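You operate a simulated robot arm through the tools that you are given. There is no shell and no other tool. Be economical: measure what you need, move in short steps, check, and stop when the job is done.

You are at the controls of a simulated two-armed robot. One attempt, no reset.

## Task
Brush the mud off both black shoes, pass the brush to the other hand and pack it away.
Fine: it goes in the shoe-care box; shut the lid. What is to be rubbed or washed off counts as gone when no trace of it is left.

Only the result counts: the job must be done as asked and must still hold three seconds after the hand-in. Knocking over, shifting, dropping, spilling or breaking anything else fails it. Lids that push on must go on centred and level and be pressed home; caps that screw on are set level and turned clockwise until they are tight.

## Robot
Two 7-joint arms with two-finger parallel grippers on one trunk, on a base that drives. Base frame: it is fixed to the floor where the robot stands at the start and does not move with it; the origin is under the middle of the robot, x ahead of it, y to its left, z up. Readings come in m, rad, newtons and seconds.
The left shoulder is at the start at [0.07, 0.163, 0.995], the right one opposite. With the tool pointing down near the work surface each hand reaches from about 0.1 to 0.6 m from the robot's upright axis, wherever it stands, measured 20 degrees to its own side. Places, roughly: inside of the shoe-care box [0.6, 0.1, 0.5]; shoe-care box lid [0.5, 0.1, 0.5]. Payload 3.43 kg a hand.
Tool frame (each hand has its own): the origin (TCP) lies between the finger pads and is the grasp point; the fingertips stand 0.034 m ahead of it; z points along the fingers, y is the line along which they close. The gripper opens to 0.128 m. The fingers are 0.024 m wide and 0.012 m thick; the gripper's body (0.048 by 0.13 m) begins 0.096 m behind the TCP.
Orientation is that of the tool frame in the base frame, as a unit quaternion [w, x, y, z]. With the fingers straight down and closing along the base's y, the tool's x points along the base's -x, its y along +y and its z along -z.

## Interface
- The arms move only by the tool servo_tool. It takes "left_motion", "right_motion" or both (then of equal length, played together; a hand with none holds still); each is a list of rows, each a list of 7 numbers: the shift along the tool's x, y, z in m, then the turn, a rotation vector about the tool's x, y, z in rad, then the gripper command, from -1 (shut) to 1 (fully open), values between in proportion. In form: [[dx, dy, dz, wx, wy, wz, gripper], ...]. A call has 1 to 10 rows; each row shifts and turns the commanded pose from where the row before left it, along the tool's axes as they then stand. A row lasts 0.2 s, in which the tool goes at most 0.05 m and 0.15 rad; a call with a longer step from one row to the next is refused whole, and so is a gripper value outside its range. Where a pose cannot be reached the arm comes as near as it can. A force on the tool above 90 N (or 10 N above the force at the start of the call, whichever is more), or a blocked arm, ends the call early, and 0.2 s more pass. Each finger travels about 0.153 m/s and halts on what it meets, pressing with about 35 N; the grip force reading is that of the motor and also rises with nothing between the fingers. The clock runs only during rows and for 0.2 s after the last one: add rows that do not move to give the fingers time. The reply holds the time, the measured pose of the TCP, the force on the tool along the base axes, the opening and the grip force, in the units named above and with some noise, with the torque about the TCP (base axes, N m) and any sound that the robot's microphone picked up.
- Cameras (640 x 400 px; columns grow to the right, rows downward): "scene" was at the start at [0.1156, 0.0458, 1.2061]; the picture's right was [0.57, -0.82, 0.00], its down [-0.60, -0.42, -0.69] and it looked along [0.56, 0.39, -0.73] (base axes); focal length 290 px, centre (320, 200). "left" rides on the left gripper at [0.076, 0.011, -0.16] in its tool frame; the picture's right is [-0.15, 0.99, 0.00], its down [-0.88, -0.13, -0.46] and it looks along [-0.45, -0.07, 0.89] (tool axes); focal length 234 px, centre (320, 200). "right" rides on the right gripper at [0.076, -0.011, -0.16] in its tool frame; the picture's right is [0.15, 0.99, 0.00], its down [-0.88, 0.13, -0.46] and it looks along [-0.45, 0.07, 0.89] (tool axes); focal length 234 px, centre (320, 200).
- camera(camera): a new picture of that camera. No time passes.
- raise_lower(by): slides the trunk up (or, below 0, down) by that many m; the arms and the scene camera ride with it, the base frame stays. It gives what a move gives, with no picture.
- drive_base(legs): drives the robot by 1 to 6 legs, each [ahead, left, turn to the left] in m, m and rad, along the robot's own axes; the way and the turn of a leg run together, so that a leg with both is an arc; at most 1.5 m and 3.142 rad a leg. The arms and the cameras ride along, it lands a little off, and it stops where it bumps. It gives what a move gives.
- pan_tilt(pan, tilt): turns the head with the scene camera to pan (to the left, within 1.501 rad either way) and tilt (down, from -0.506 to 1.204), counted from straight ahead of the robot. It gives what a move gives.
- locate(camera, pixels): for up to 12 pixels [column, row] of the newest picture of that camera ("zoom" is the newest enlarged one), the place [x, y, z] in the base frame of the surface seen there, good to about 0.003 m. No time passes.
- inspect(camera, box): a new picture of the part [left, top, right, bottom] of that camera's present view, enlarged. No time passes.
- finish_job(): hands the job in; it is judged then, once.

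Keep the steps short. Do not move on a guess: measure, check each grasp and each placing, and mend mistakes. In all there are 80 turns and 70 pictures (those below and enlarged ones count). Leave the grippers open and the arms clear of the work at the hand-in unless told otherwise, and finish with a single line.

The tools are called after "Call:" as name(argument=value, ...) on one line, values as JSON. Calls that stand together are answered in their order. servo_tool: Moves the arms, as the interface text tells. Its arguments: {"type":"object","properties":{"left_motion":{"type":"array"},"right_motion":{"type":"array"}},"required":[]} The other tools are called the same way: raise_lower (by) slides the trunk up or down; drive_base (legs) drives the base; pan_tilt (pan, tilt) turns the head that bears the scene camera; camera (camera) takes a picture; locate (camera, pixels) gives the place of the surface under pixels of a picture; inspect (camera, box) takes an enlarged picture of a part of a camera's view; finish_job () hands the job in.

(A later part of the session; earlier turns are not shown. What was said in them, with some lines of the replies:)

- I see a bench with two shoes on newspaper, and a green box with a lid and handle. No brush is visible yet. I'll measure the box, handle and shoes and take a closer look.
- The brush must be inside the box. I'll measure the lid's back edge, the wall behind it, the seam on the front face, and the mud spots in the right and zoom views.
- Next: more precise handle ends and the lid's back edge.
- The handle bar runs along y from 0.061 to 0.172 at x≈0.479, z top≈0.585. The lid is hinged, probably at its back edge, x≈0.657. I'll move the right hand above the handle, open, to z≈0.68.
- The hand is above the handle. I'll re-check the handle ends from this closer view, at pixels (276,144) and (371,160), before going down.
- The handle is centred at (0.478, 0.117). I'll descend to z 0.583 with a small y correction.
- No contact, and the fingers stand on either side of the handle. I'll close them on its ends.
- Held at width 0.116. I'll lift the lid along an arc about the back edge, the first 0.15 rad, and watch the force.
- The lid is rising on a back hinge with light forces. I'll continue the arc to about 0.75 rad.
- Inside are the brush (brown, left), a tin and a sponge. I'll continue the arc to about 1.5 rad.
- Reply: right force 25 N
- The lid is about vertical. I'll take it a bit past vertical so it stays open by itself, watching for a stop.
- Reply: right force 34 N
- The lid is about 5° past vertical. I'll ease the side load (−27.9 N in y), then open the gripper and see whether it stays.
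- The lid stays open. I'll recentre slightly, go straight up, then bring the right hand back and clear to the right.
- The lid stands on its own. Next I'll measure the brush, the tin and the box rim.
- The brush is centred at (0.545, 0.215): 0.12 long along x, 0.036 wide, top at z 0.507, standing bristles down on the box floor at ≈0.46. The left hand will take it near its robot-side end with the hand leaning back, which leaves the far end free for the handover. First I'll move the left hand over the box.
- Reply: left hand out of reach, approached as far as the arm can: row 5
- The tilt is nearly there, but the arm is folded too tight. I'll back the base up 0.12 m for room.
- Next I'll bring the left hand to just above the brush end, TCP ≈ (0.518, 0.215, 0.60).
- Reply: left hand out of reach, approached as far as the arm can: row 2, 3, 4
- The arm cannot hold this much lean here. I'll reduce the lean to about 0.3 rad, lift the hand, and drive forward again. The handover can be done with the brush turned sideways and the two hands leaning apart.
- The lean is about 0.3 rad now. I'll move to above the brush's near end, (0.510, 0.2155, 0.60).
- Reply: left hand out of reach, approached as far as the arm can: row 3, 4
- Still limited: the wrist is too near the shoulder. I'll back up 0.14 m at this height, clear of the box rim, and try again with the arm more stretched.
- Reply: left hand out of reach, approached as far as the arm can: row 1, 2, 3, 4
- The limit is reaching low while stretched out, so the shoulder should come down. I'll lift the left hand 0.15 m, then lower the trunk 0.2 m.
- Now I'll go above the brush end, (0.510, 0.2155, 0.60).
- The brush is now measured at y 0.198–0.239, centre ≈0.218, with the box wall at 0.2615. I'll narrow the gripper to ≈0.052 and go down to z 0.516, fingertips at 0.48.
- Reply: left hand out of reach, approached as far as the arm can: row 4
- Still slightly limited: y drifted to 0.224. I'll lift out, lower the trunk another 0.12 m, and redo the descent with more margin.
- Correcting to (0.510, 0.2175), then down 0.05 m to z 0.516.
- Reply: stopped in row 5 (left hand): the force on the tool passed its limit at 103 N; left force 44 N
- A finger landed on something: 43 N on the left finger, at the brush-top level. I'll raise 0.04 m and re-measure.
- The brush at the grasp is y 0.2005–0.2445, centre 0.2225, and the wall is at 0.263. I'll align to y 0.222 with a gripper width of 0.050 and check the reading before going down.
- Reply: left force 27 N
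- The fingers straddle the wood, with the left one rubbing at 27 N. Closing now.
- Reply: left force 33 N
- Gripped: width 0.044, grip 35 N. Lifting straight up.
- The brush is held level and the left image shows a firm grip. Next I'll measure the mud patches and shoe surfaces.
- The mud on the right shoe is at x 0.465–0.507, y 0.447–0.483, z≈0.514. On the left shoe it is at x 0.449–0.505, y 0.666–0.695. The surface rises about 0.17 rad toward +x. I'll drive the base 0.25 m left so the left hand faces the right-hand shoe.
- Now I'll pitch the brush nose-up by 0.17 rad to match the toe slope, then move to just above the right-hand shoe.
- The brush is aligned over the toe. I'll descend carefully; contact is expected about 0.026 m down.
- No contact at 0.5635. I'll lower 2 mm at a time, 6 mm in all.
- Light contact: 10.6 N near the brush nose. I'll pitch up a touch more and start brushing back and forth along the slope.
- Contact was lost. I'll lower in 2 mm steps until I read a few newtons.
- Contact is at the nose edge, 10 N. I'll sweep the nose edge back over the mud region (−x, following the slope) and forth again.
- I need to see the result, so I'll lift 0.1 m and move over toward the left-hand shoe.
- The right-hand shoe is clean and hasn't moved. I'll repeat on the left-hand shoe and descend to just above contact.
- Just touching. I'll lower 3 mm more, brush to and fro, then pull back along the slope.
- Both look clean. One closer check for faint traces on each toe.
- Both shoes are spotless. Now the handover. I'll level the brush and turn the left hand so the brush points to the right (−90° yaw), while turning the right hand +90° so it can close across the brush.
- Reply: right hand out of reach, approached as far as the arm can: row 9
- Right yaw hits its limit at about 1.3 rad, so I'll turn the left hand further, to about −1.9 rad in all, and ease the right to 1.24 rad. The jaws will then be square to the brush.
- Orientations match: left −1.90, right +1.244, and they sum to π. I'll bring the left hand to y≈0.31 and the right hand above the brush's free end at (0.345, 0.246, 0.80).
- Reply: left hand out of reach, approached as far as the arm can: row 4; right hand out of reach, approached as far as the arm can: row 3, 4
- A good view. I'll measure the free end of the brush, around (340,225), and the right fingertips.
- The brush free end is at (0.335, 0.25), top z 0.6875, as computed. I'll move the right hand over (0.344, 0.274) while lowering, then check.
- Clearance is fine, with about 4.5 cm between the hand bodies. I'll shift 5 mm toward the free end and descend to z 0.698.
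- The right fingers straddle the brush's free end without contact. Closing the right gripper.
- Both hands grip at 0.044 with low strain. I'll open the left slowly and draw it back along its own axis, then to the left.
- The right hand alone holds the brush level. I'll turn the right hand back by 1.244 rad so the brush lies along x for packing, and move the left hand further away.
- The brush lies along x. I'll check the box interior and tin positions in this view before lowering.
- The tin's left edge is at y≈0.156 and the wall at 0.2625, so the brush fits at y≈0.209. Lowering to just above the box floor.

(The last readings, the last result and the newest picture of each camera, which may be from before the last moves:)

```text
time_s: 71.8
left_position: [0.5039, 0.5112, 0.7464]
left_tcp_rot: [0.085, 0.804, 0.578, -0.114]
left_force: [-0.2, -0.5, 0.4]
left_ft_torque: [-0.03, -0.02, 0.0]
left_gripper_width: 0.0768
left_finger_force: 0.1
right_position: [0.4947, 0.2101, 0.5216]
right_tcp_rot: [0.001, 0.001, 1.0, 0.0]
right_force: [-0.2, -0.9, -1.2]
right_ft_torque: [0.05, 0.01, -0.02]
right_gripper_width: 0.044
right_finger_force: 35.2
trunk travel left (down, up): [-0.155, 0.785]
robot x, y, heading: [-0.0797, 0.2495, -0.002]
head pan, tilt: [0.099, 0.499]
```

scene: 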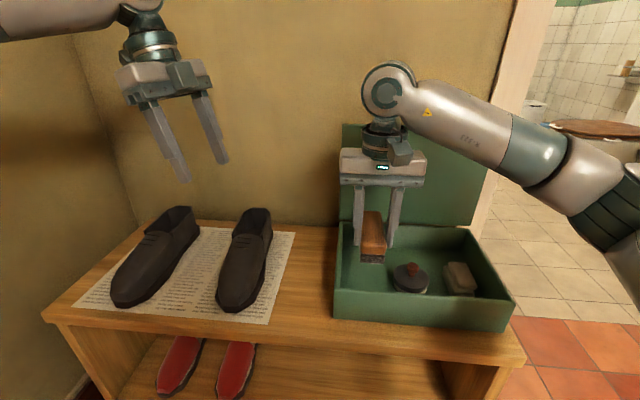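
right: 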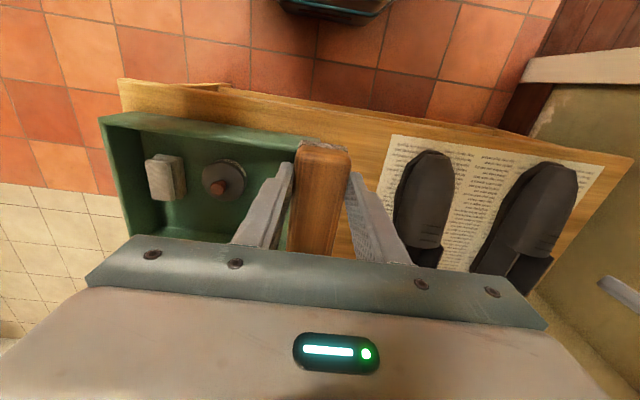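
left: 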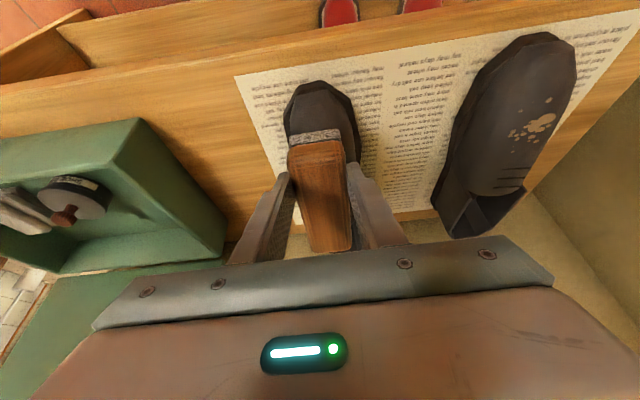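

Call:
servo_tool(right_motion=[[0, 0, 0.002, 0, 0, 0, -0.8], [0, 0, 0.0015, 0, 0, 0, -0.8], [0, 0, 0, 0, 0, 0, -0.8]])

Call:
inspect(camera="scene", box=[320, 180, 520, 340])

```text
time_s: 72.6
left_position: [0.5044, 0.51, 0.7466]
left_tcp_rot: [0.084, 0.805, 0.576, -0.114]
left_force: [0.3, -0.1, 0.6]
left_ft_torque: [0.0, -0.01, 0.02]
left_gripper_width: 0.0769
left_finger_force: 0.0
right_position: [0.4943, 0.2085, 0.5195]
right_tcp_rot: [0.001, 0.0, 1.0, -0.001]
right_force: [-3.0, 0.9, 11.8]
right_ft_torque: [-0.02, -1.02, 0.01]
right_gripper_width: 0.0442
right_finger_force: 34.8
trunk travel left (down, up): [-0.155, 0.785]
robot x, y, heading: [-0.0808, 0.2485, 0.007]
head pan, tilt: [0.099, 0.499]
```

```text
2.50 times, centred on (420, 260) of scene
```

zoom: 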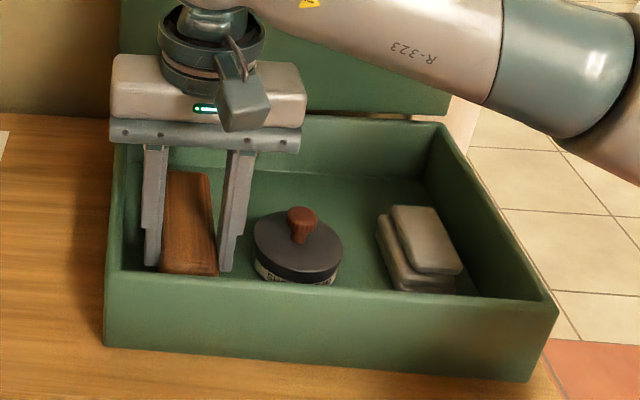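

The brush is on the box floor, 12 N. I'll open by about 8 mm a side and rise straight up.

Call:
servo_tool(right_motion=[[0, 0, 0, 0, 0, 0, -0.1], [0, 0, 0, 0, 0, 0, -0.1], [0, 0, 0, 0, 0, 0, -0.1], [0, 0, -0.02, 0, 0, 0, -0.1], [0, 0, -0.04, 0, 0, 0, -0.1], [0, 0, -0.045, 0, 0, 0, -0.1], [0, 0, -0.045, 0, 0, 0, -0.1], [0, 0, -0.045, 0, 0, 0, 0.5], [0, 0, -0.045, 0, 0, 0, 1], [0, 0, 0, 0, 0, 0, 1]])

Call:
inspect(camera="scene", box=[320, 100, 520, 340])

```text
time_s: 74.8
left_position: [0.5058, 0.5102, 0.7459]
left_tcp_rot: [0.085, 0.805, 0.576, -0.114]
left_force: [0.0, 0.0, 0.4]
left_ft_torque: [-0.02, 0.0, 0.0]
left_gripper_width: 0.0767
left_finger_force: 0.0
right_position: [0.4947, 0.2096, 0.7582]
right_tcp_rot: [0.0, -0.001, 1.0, -0.001]
right_force: [-0.3, -0.3, -0.4]
right_ft_torque: [0.01, 0.02, 0.02]
right_gripper_width: 0.1281
right_finger_force: 0.0
trunk travel left (down, up): [-0.155, 0.785]
robot x, y, heading: [-0.0784, 0.2465, 0.005]
head pan, tilt: [0.099, 0.499]
```

```text
1.67 times, centred on (420, 220) of scene
```

zoom: 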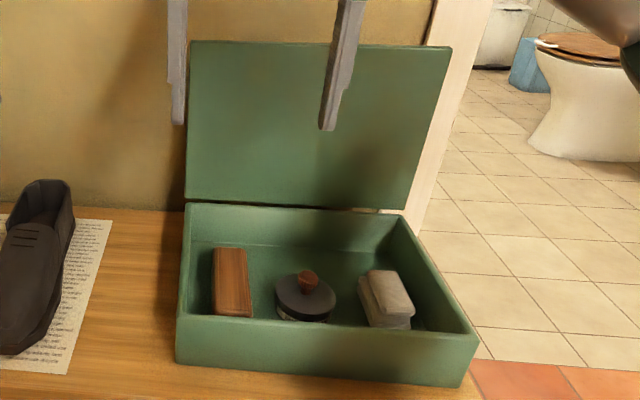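

The brush is packed and the box contents are undisturbed. To shut the lid I'll go back to the start configuration: trunk up 0.32 m, then base to about (0, 0).

Call:
raise_lower(by=0.32)

Call:
drive_base(legs=[[0, -0.25, 0], [0.08, 0, 0]])

Call:
pan_tilt(pan=0.2, tilt=0.75)

Call:
camera(camera="scene")

Call:
camera(camera="right")

```text
time_s: 78.0
left_position: [0.5053, 0.5115, 1.0656]
left_tcp_rot: [0.083, 0.805, 0.576, -0.114]
left_force: [0.6, 0.5, 0.0]
left_ft_torque: [0.02, -0.01, 0.01]
left_gripper_width: 0.077
left_finger_force: 0.1
right_position: [0.4947, 0.2099, 1.0772]
right_tcp_rot: [0.001, 0.0, 1.0, 0.0]
right_force: [-0.7, 0.0, 0.5]
right_ft_torque: [0.01, 0.0, -0.01]
right_gripper_width: 0.1281
right_finger_force: 0.1
trunk travel left (down, up): [-0.475, 0.465]
robot x, y, heading: [-0.0823, 0.2489, 0.003]
head pan, tilt: [0.099, 0.499]
```

```text
time_s: 80.5
left_position: [0.5868, 0.2595, 1.0647]
left_tcp_rot: [0.083, 0.804, 0.577, -0.115]
left_force: [-0.1, 0.5, -0.4]
left_ft_torque: [0.03, 0.04, -0.01]
left_gripper_width: 0.077
left_finger_force: 0.0
right_position: [0.5745, -0.0405, 1.077]
right_tcp_rot: [0.0, 0.0, 1.0, 0.001]
right_force: [0.9, -1.1, -0.6]
right_ft_torque: [-0.02, 0.02, -0.02]
right_gripper_width: 0.1279
right_finger_force: 0.0
trunk travel left (down, up): [-0.475, 0.465]
robot x, y, heading: [-0.0003, -0.0046, 0.006]
head pan, tilt: [0.099, 0.499]
```

```text
time_s: 81.2
left_position: [0.5851, 0.259, 1.0649]
left_tcp_rot: [0.084, 0.805, 0.576, -0.114]
left_force: [0.1, 0.4, 0.5]
left_ft_torque: [-0.02, -0.01, 0.04]
left_gripper_width: 0.0766
left_finger_force: 0.0
right_position: [0.5747, -0.0407, 1.0783]
right_tcp_rot: [0.0, 0.0, 1.0, 0.0]
right_force: [0.3, -0.6, 0.1]
right_ft_torque: [-0.03, -0.02, 0.01]
right_gripper_width: 0.1278
right_finger_force: 0.0
trunk travel left (down, up): [-0.475, 0.465]
robot x, y, heading: [-0.0008, 0.0002, 0.003]
head pan, tilt: [0.201, 0.75]
```

```text
14 pictures are left
```

scene: 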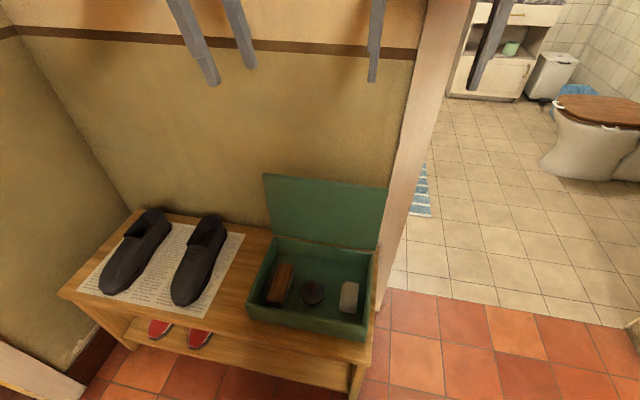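

```text
13 pictures are left
```

right: 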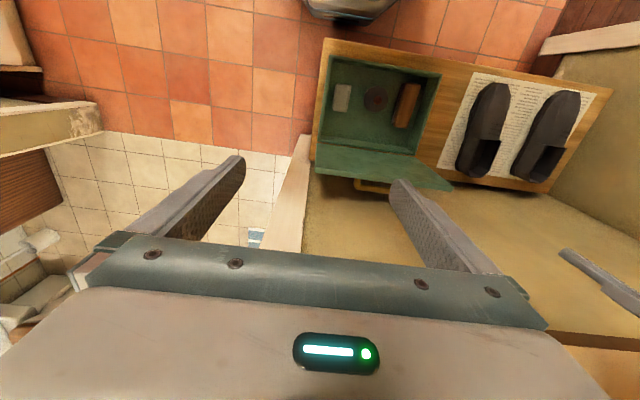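

The handle is visible behind the lid at (372,185). I'll move the left arm away and the right hand above and behind the lid.

Call:
servo_tool(left_motion=[[0.0252, -0.0343, -0.0074, 0, 0, 0, 1], [0.0252, -0.0343, -0.0074, 0, 0, 0, 1], [0.0252, -0.0343, -0.0074, 0, 0, 0, 1], [0.0252, -0.0343, -0.0074, 0, 0, 0, 1], [0.0252, -0.0343, -0.0074, 0, 0, 0, 1], [0, 0, 0, 0, 0, 0, 1], [0, 0, 0, 0, 0, 0, 1]], right_motion=[[-0.0217, 0.0267, 0.0283, 0, 0, -0.03, 1], [-0.0217, 0.0267, 0.0283, 0, 0, 0, 1], [-0.0217, 0.0267, 0.0283, 0, 0, 0, 1], [-0.0217, 0.0267, 0.0283, 0, 0, 0, 1], [-0.0217, 0.0267, 0.0283, 0, 0, 0, 1], [-0.0217, 0.0267, 0.0283, 0, 0, 0, 1], [0, 0, 0, 0, 0, 0, 1]])

Call:
camera(camera="right")

```text
time_s: 82.8
left_position: [0.4635, 0.4395, 1.0674]
left_tcp_rot: [0.084, 0.805, 0.577, -0.115]
left_force: [-0.1, -0.9, 0.3]
left_ft_torque: [0.03, 0.03, 0.0]
left_gripper_width: 0.1279
left_finger_force: 0.0
right_position: [0.7008, 0.1213, 0.9096]
right_tcp_rot: [0.001, -0.016, 1.0, 0.0]
right_force: [0.3, 0.5, -1.1]
right_ft_torque: [-0.02, -0.01, 0.0]
right_gripper_width: 0.1278
right_finger_force: 0.1
trunk travel left (down, up): [-0.475, 0.465]
robot x, y, heading: [0.0005, 0.0001, 0.007]
head pan, tilt: [0.201, 0.75]
```

```text
12 pictures are left
```

right: 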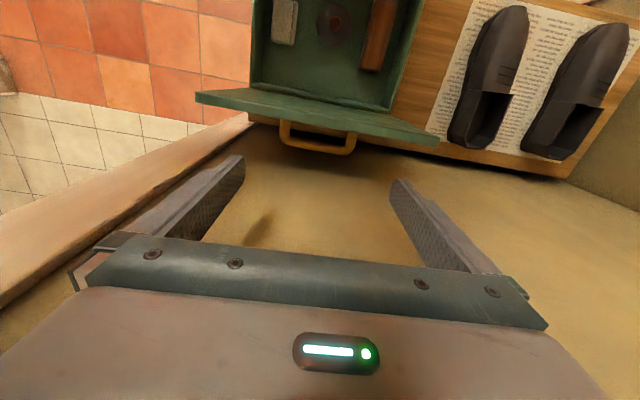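

Measuring the handle bar behind the lid, pixels (282,125)–(355,150).

Call:
locate(camera="right", pixels=[[281, 135], [285, 140], [318, 148], [350, 149], [355, 140], [283, 126], [320, 144], [300, 100], [320, 120]])

```text
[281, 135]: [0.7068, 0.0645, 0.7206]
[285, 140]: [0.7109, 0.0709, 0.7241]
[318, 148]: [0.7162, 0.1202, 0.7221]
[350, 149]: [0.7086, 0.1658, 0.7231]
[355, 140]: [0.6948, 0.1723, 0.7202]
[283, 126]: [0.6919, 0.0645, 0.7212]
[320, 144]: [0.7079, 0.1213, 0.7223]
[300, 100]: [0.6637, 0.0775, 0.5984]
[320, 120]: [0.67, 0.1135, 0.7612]
```

The bar is at x≈0.709, y 0.0645–0.1735, z≈0.72. I'll lower the open fingers astride it.

Call:
servo_tool(right_motion=[[-0.007, -0.002, 0.03, 0, 0, 0, 1], [0, 0, 0.04, 0, 0, 0, 1], [0, 0, 0.04, 0, 0, 0, 1], [0, 0, 0.04, 0, 0, 0, 1], [0, 0, 0.025, 0, 0, 0, 1], [0, 0, 0.015, 0, 0, 0, 1], [0, 0, 0, 0, 0, 0, 1]])

Call:
camera(camera="right")

```text
time_s: 84.4
left_position: [0.4623, 0.4391, 1.0656]
left_tcp_rot: [0.084, 0.805, 0.577, -0.114]
left_force: [-0.6, -0.5, -0.1]
left_ft_torque: [0.0, -0.03, -0.01]
left_gripper_width: 0.128
left_finger_force: 0.1
right_position: [0.7072, 0.1198, 0.7165]
right_tcp_rot: [0.0, -0.016, 1.0, 0.0]
right_force: [0.3, -0.9, -0.4]
right_ft_torque: [-0.02, 0.01, 0.0]
right_gripper_width: 0.1281
right_finger_force: 0.1
trunk travel left (down, up): [-0.475, 0.465]
robot x, y, heading: [0.002, -0.0009, 0.008]
head pan, tilt: [0.201, 0.75]
```

```text
11 pictures are left
```

right: 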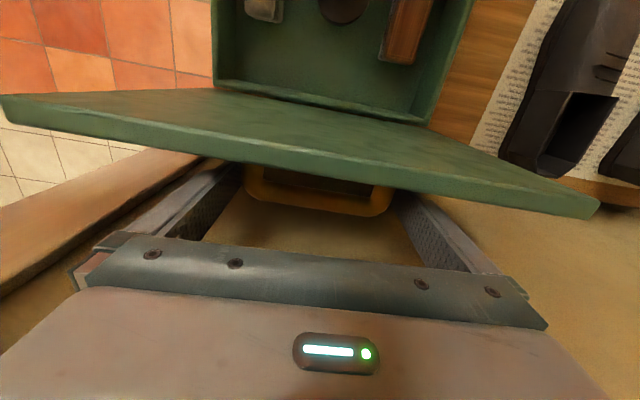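

The fingers are astride the handle. I'll raise 4 mm for tip clearance later, then close on it.

Call:
servo_tool(right_motion=[[0, -0.0005, -0.004, 0, 0, 0, 1], [0, 0, 0, 0, 0, 0, 0.7], [0, 0, 0, 0, 0, 0, 0.4], [0, 0, 0, 0, 0, 0, 0.4]])

Call:
servo_tool(right_motion=[[0.0273, 0, -0.0053, 0, 0, 0, 0.4], [0.0277, 0, -0.001, 0, 0, 0, 0.4], [0.0275, 0, 0.003, 0, 0, 0, 0.4], [0, 0, 0, 0, 0, 0, 0.4]])

Call:
camera(camera="scene")

```text
time_s: 85.4
left_position: [0.4645, 0.4392, 1.0652]
left_tcp_rot: [0.084, 0.805, 0.576, -0.115]
left_force: [0.3, -0.1, 0.2]
left_ft_torque: [0.0, 0.02, -0.02]
left_gripper_width: 0.1278
left_finger_force: 0.1
right_position: [0.7085, 0.1173, 0.7213]
right_tcp_rot: [0.0, -0.015, 1.0, -0.001]
right_force: [-0.9, -6.7, -3.6]
right_ft_torque: [-0.73, 0.01, -0.82]
right_gripper_width: 0.116
right_finger_force: 45.1
trunk travel left (down, up): [-0.475, 0.465]
robot x, y, heading: [-0.0032, -0.0015, 0.005]
head pan, tilt: [0.201, 0.75]
```

```text
time_s: 86.4
left_position: [0.4655, 0.4414, 1.0652]
left_tcp_rot: [0.084, 0.804, 0.577, -0.115]
left_force: [-0.1, -0.2, 0.5]
left_ft_torque: [0.02, 0.01, -0.01]
left_gripper_width: 0.1278
left_finger_force: 0.0
right_position: [0.6258, 0.1178, 0.7242]
right_tcp_rot: [-0.001, -0.016, 1.0, 0.0]
right_force: [7.9, 1.5, -11.4]
right_ft_torque: [0.62, -1.27, -0.69]
right_gripper_width: 0.1159
right_finger_force: 45.2
trunk travel left (down, up): [-0.475, 0.465]
robot x, y, heading: [-0.0016, -0.0013, -0.0]
head pan, tilt: [0.201, 0.75]
```

```text
10 pictures are left
```

scene: 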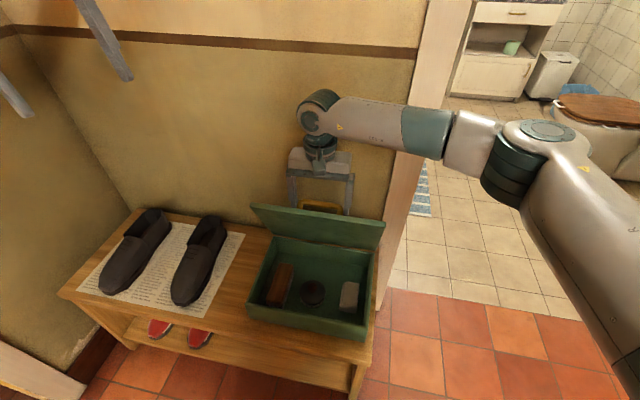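

The lid follows with light forces. Continuing the closing arc.

Call:
servo_tool(right_motion=[[0.0269, 0, 0.0072, 0, 0, 0, 0.4], [0.0254, 0, 0.0111, 0, 0, 0, 0.4], [0.0235, 0, 0.0147, 0, 0, 0, 0.4], [0.021, 0, 0.0181, 0, 0, 0, 0.4], [0, 0, 0, 0, 0, 0, 0.4]])

```text
time_s: 87.6
left_position: [0.4648, 0.4434, 1.0643]
left_tcp_rot: [0.084, 0.804, 0.577, -0.116]
left_force: [-0.6, -0.1, -0.3]
left_ft_torque: [-0.03, -0.02, 0.04]
left_gripper_width: 0.1283
left_finger_force: 0.0
right_position: [0.5283, 0.118, 0.6745]
right_tcp_rot: [0.0, -0.016, 1.0, 0.002]
right_force: [12.9, 28.9, -2.4]
right_ft_torque: [1.68, -1.62, -1.51]
right_gripper_width: 0.1158
right_finger_force: 45.0
trunk travel left (down, up): [-0.475, 0.465]
robot x, y, heading: [-0.0038, -0.0008, 0.003]
head pan, tilt: [0.201, 0.75]
```

There is a +y side load of 29 N. I'll give 2 mm in y and continue to nearly shut.

Call:
servo_tool(right_motion=[[0.0181, 0.002, 0.0211, 0, 0, 0, 0.4], [0.0147, 0, 0.0235, 0, 0, 0, 0.4], [0.011, 0, 0.0254, 0, 0, 0, 0.4], [0, 0, 0, 0, 0, 0, 0.4]])

Call:
camera(camera="scene")

```text
time_s: 88.6
left_position: [0.4645, 0.4415, 1.0653]
left_tcp_rot: [0.085, 0.804, 0.577, -0.115]
left_force: [-0.3, -0.3, -0.1]
left_ft_torque: [-0.04, 0.0, -0.02]
left_gripper_width: 0.1279
left_finger_force: 0.1
right_position: [0.4842, 0.1171, 0.6025]
right_tcp_rot: [-0.001, -0.017, 1.0, 0.001]
right_force: [4.3, 30.9, -0.1]
right_ft_torque: [0.91, -0.82, 0.19]
right_gripper_width: 0.1156
right_finger_force: 44.9
trunk travel left (down, up): [-0.475, 0.465]
robot x, y, heading: [-0.0022, -0.0017, -0.0]
head pan, tilt: [0.201, 0.75]
```

```text
9 pictures are left
```

scene: 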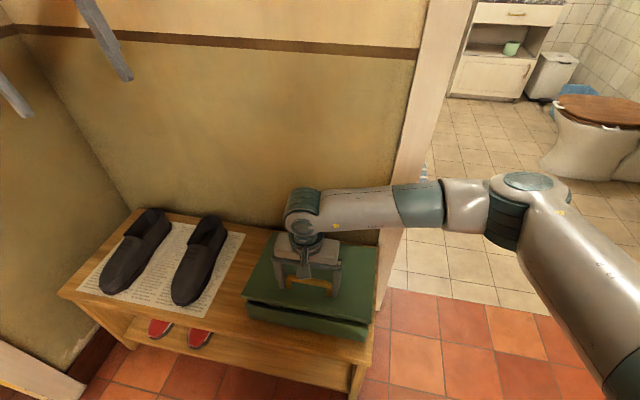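

About 18 mm left. Lowering it shut.

Call:
servo_tool(right_motion=[[0.003, 0.001, 0.009, 0, 0, 0, 0.4], [0.0022, 0.001, 0.0085, 0, 0, 0, 0.4], [0, 0, 0.002, 0, 0, 0, 0.4], [0, 0, 0, 0, 0, 0, 0.4]])

```text
time_s: 89.6
left_position: [0.4629, 0.4416, 1.0666]
left_tcp_rot: [0.084, 0.804, 0.577, -0.115]
left_force: [-0.1, -0.1, -0.2]
left_ft_torque: [0.03, 0.0, 0.0]
left_gripper_width: 0.1279
left_finger_force: 0.1
right_position: [0.4787, 0.1177, 0.5834]
right_tcp_rot: [0.0, -0.016, 1.0, 0.0]
right_force: [-1.9, 21.3, 5.4]
right_ft_torque: [0.87, -1.29, -0.13]
right_gripper_width: 0.1159
right_finger_force: 44.8
trunk travel left (down, up): [-0.475, 0.465]
robot x, y, heading: [-0.0037, -0.0028, 0.008]
head pan, tilt: [0.201, 0.75]
```

The lid is seated: upward force 5 N at the original height. I'll release, rise straight up and draw the right hand back.

Call:
servo_tool(right_motion=[[0, 0.002, 0, 0, 0, 0, 0.4], [0, 0, 0, 0, 0, 0, 0.7], [0, 0, 0, 0, 0, 0, 1], [0, 0, 0, 0, 0, 0, 1], [0, 0, -0.02, 0, 0, 0, 1], [0, 0, -0.04, 0, 0, 0, 1], [0, 0, -0.045, 0, 0, 0, 1], [0, 0, -0.045, 0, 0, 0, 1], [0, -0.04, -0.02, 0, 0, 0, 1], [0, -0.04, -0.02, 0, 0, 0, 1]])

Call:
servo_tool(right_motion=[[0.02, -0.04, -0.02, 0, 0, 0, 1], [0.02, -0.04, -0.02, 0, 0, 0, 1], [0.02, -0.04, -0.02, 0, 0, 0, 1], [0, 0, 0, 0, 0, 0, 1]])

Call:
camera(camera="scene")

Call:
inspect(camera="scene", box=[220, 200, 400, 360])

```text
time_s: 91.8
left_position: [0.4629, 0.439, 1.0666]
left_tcp_rot: [0.085, 0.804, 0.578, -0.113]
left_force: [1.1, 1.1, 0.2]
left_ft_torque: [0.01, -0.03, -0.01]
left_gripper_width: 0.128
left_finger_force: 0.1
right_position: [0.4827, 0.0369, 0.7753]
right_tcp_rot: [0.0, -0.016, 1.0, 0.0]
right_force: [-0.6, 0.2, 0.0]
right_ft_torque: [0.02, 0.0, 0.02]
right_gripper_width: 0.1279
right_finger_force: 0.0
trunk travel left (down, up): [-0.475, 0.465]
robot x, y, heading: [0.0011, -0.0027, 0.006]
head pan, tilt: [0.201, 0.75]
```

```text
time_s: 92.8
left_position: [0.4635, 0.4423, 1.0647]
left_tcp_rot: [0.084, 0.804, 0.577, -0.115]
left_force: [0.0, -0.1, 0.2]
left_ft_torque: [-0.03, -0.02, -0.02]
left_gripper_width: 0.1279
left_finger_force: 0.0
right_position: [0.4275, -0.0817, 0.8339]
right_tcp_rot: [0.0, -0.016, 1.0, -0.001]
right_force: [0.6, 0.2, -0.3]
right_ft_torque: [-0.02, 0.04, -0.02]
right_gripper_width: 0.1282
right_finger_force: 0.1
trunk travel left (down, up): [-0.475, 0.465]
robot x, y, heading: [0.0008, -0.0006, 0.005]
head pan, tilt: [0.201, 0.75]
```

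```text
8 pictures are left
```

scene: 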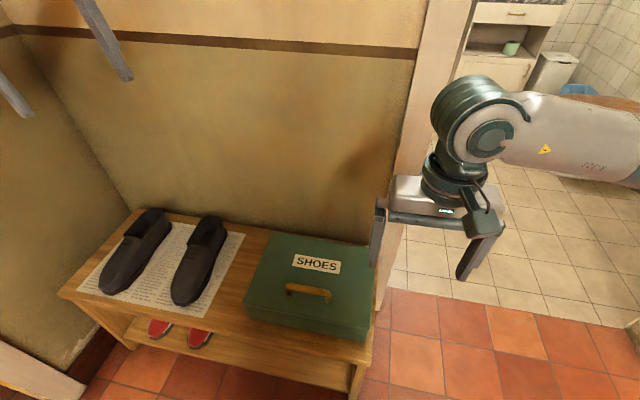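

```text
2.50 times, centred on (310, 280) of scene
```

zoom: 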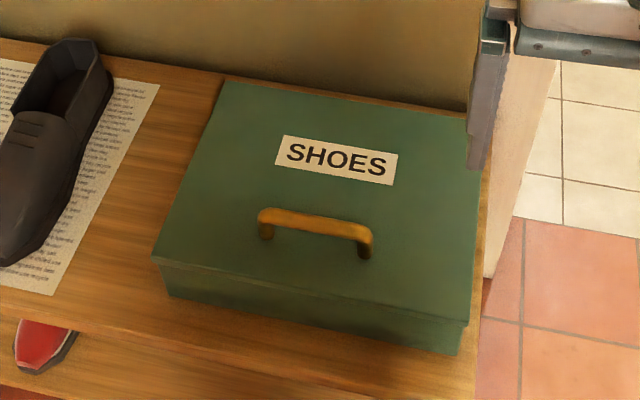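

The lid looks shut. I'll verify its level at the front and back edges and look at the shoes once more from this angle.

Call:
locate(camera="zoom", pixels=[[165, 252], [460, 312], [300, 280], [230, 92], [460, 135], [330, 215]])

Call:
inspect(camera="scene", box=[85, 200, 245, 310])

```text
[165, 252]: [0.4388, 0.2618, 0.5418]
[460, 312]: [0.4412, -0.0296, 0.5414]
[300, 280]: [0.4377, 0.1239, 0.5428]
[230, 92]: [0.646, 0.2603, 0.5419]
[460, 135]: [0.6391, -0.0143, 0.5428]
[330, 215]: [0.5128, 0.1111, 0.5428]
```

```text
3.64 times, centred on (165, 255) of scene
```

zoom: 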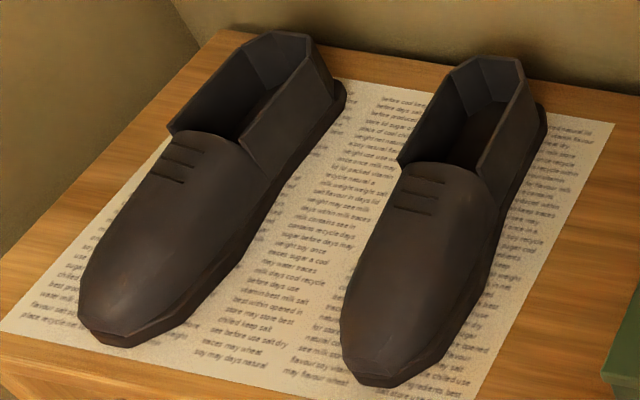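

The lid is level at z 0.542 at both edges, the shoes are clean and in place, and both grippers are open and clear. Handing in.

Call:
finish_job()

```text
The job is handed in.
```

Both black shoes are brushed clean, the brush was passed from the left hand to the right and packed in the shoe-care box, and the lid is shut.
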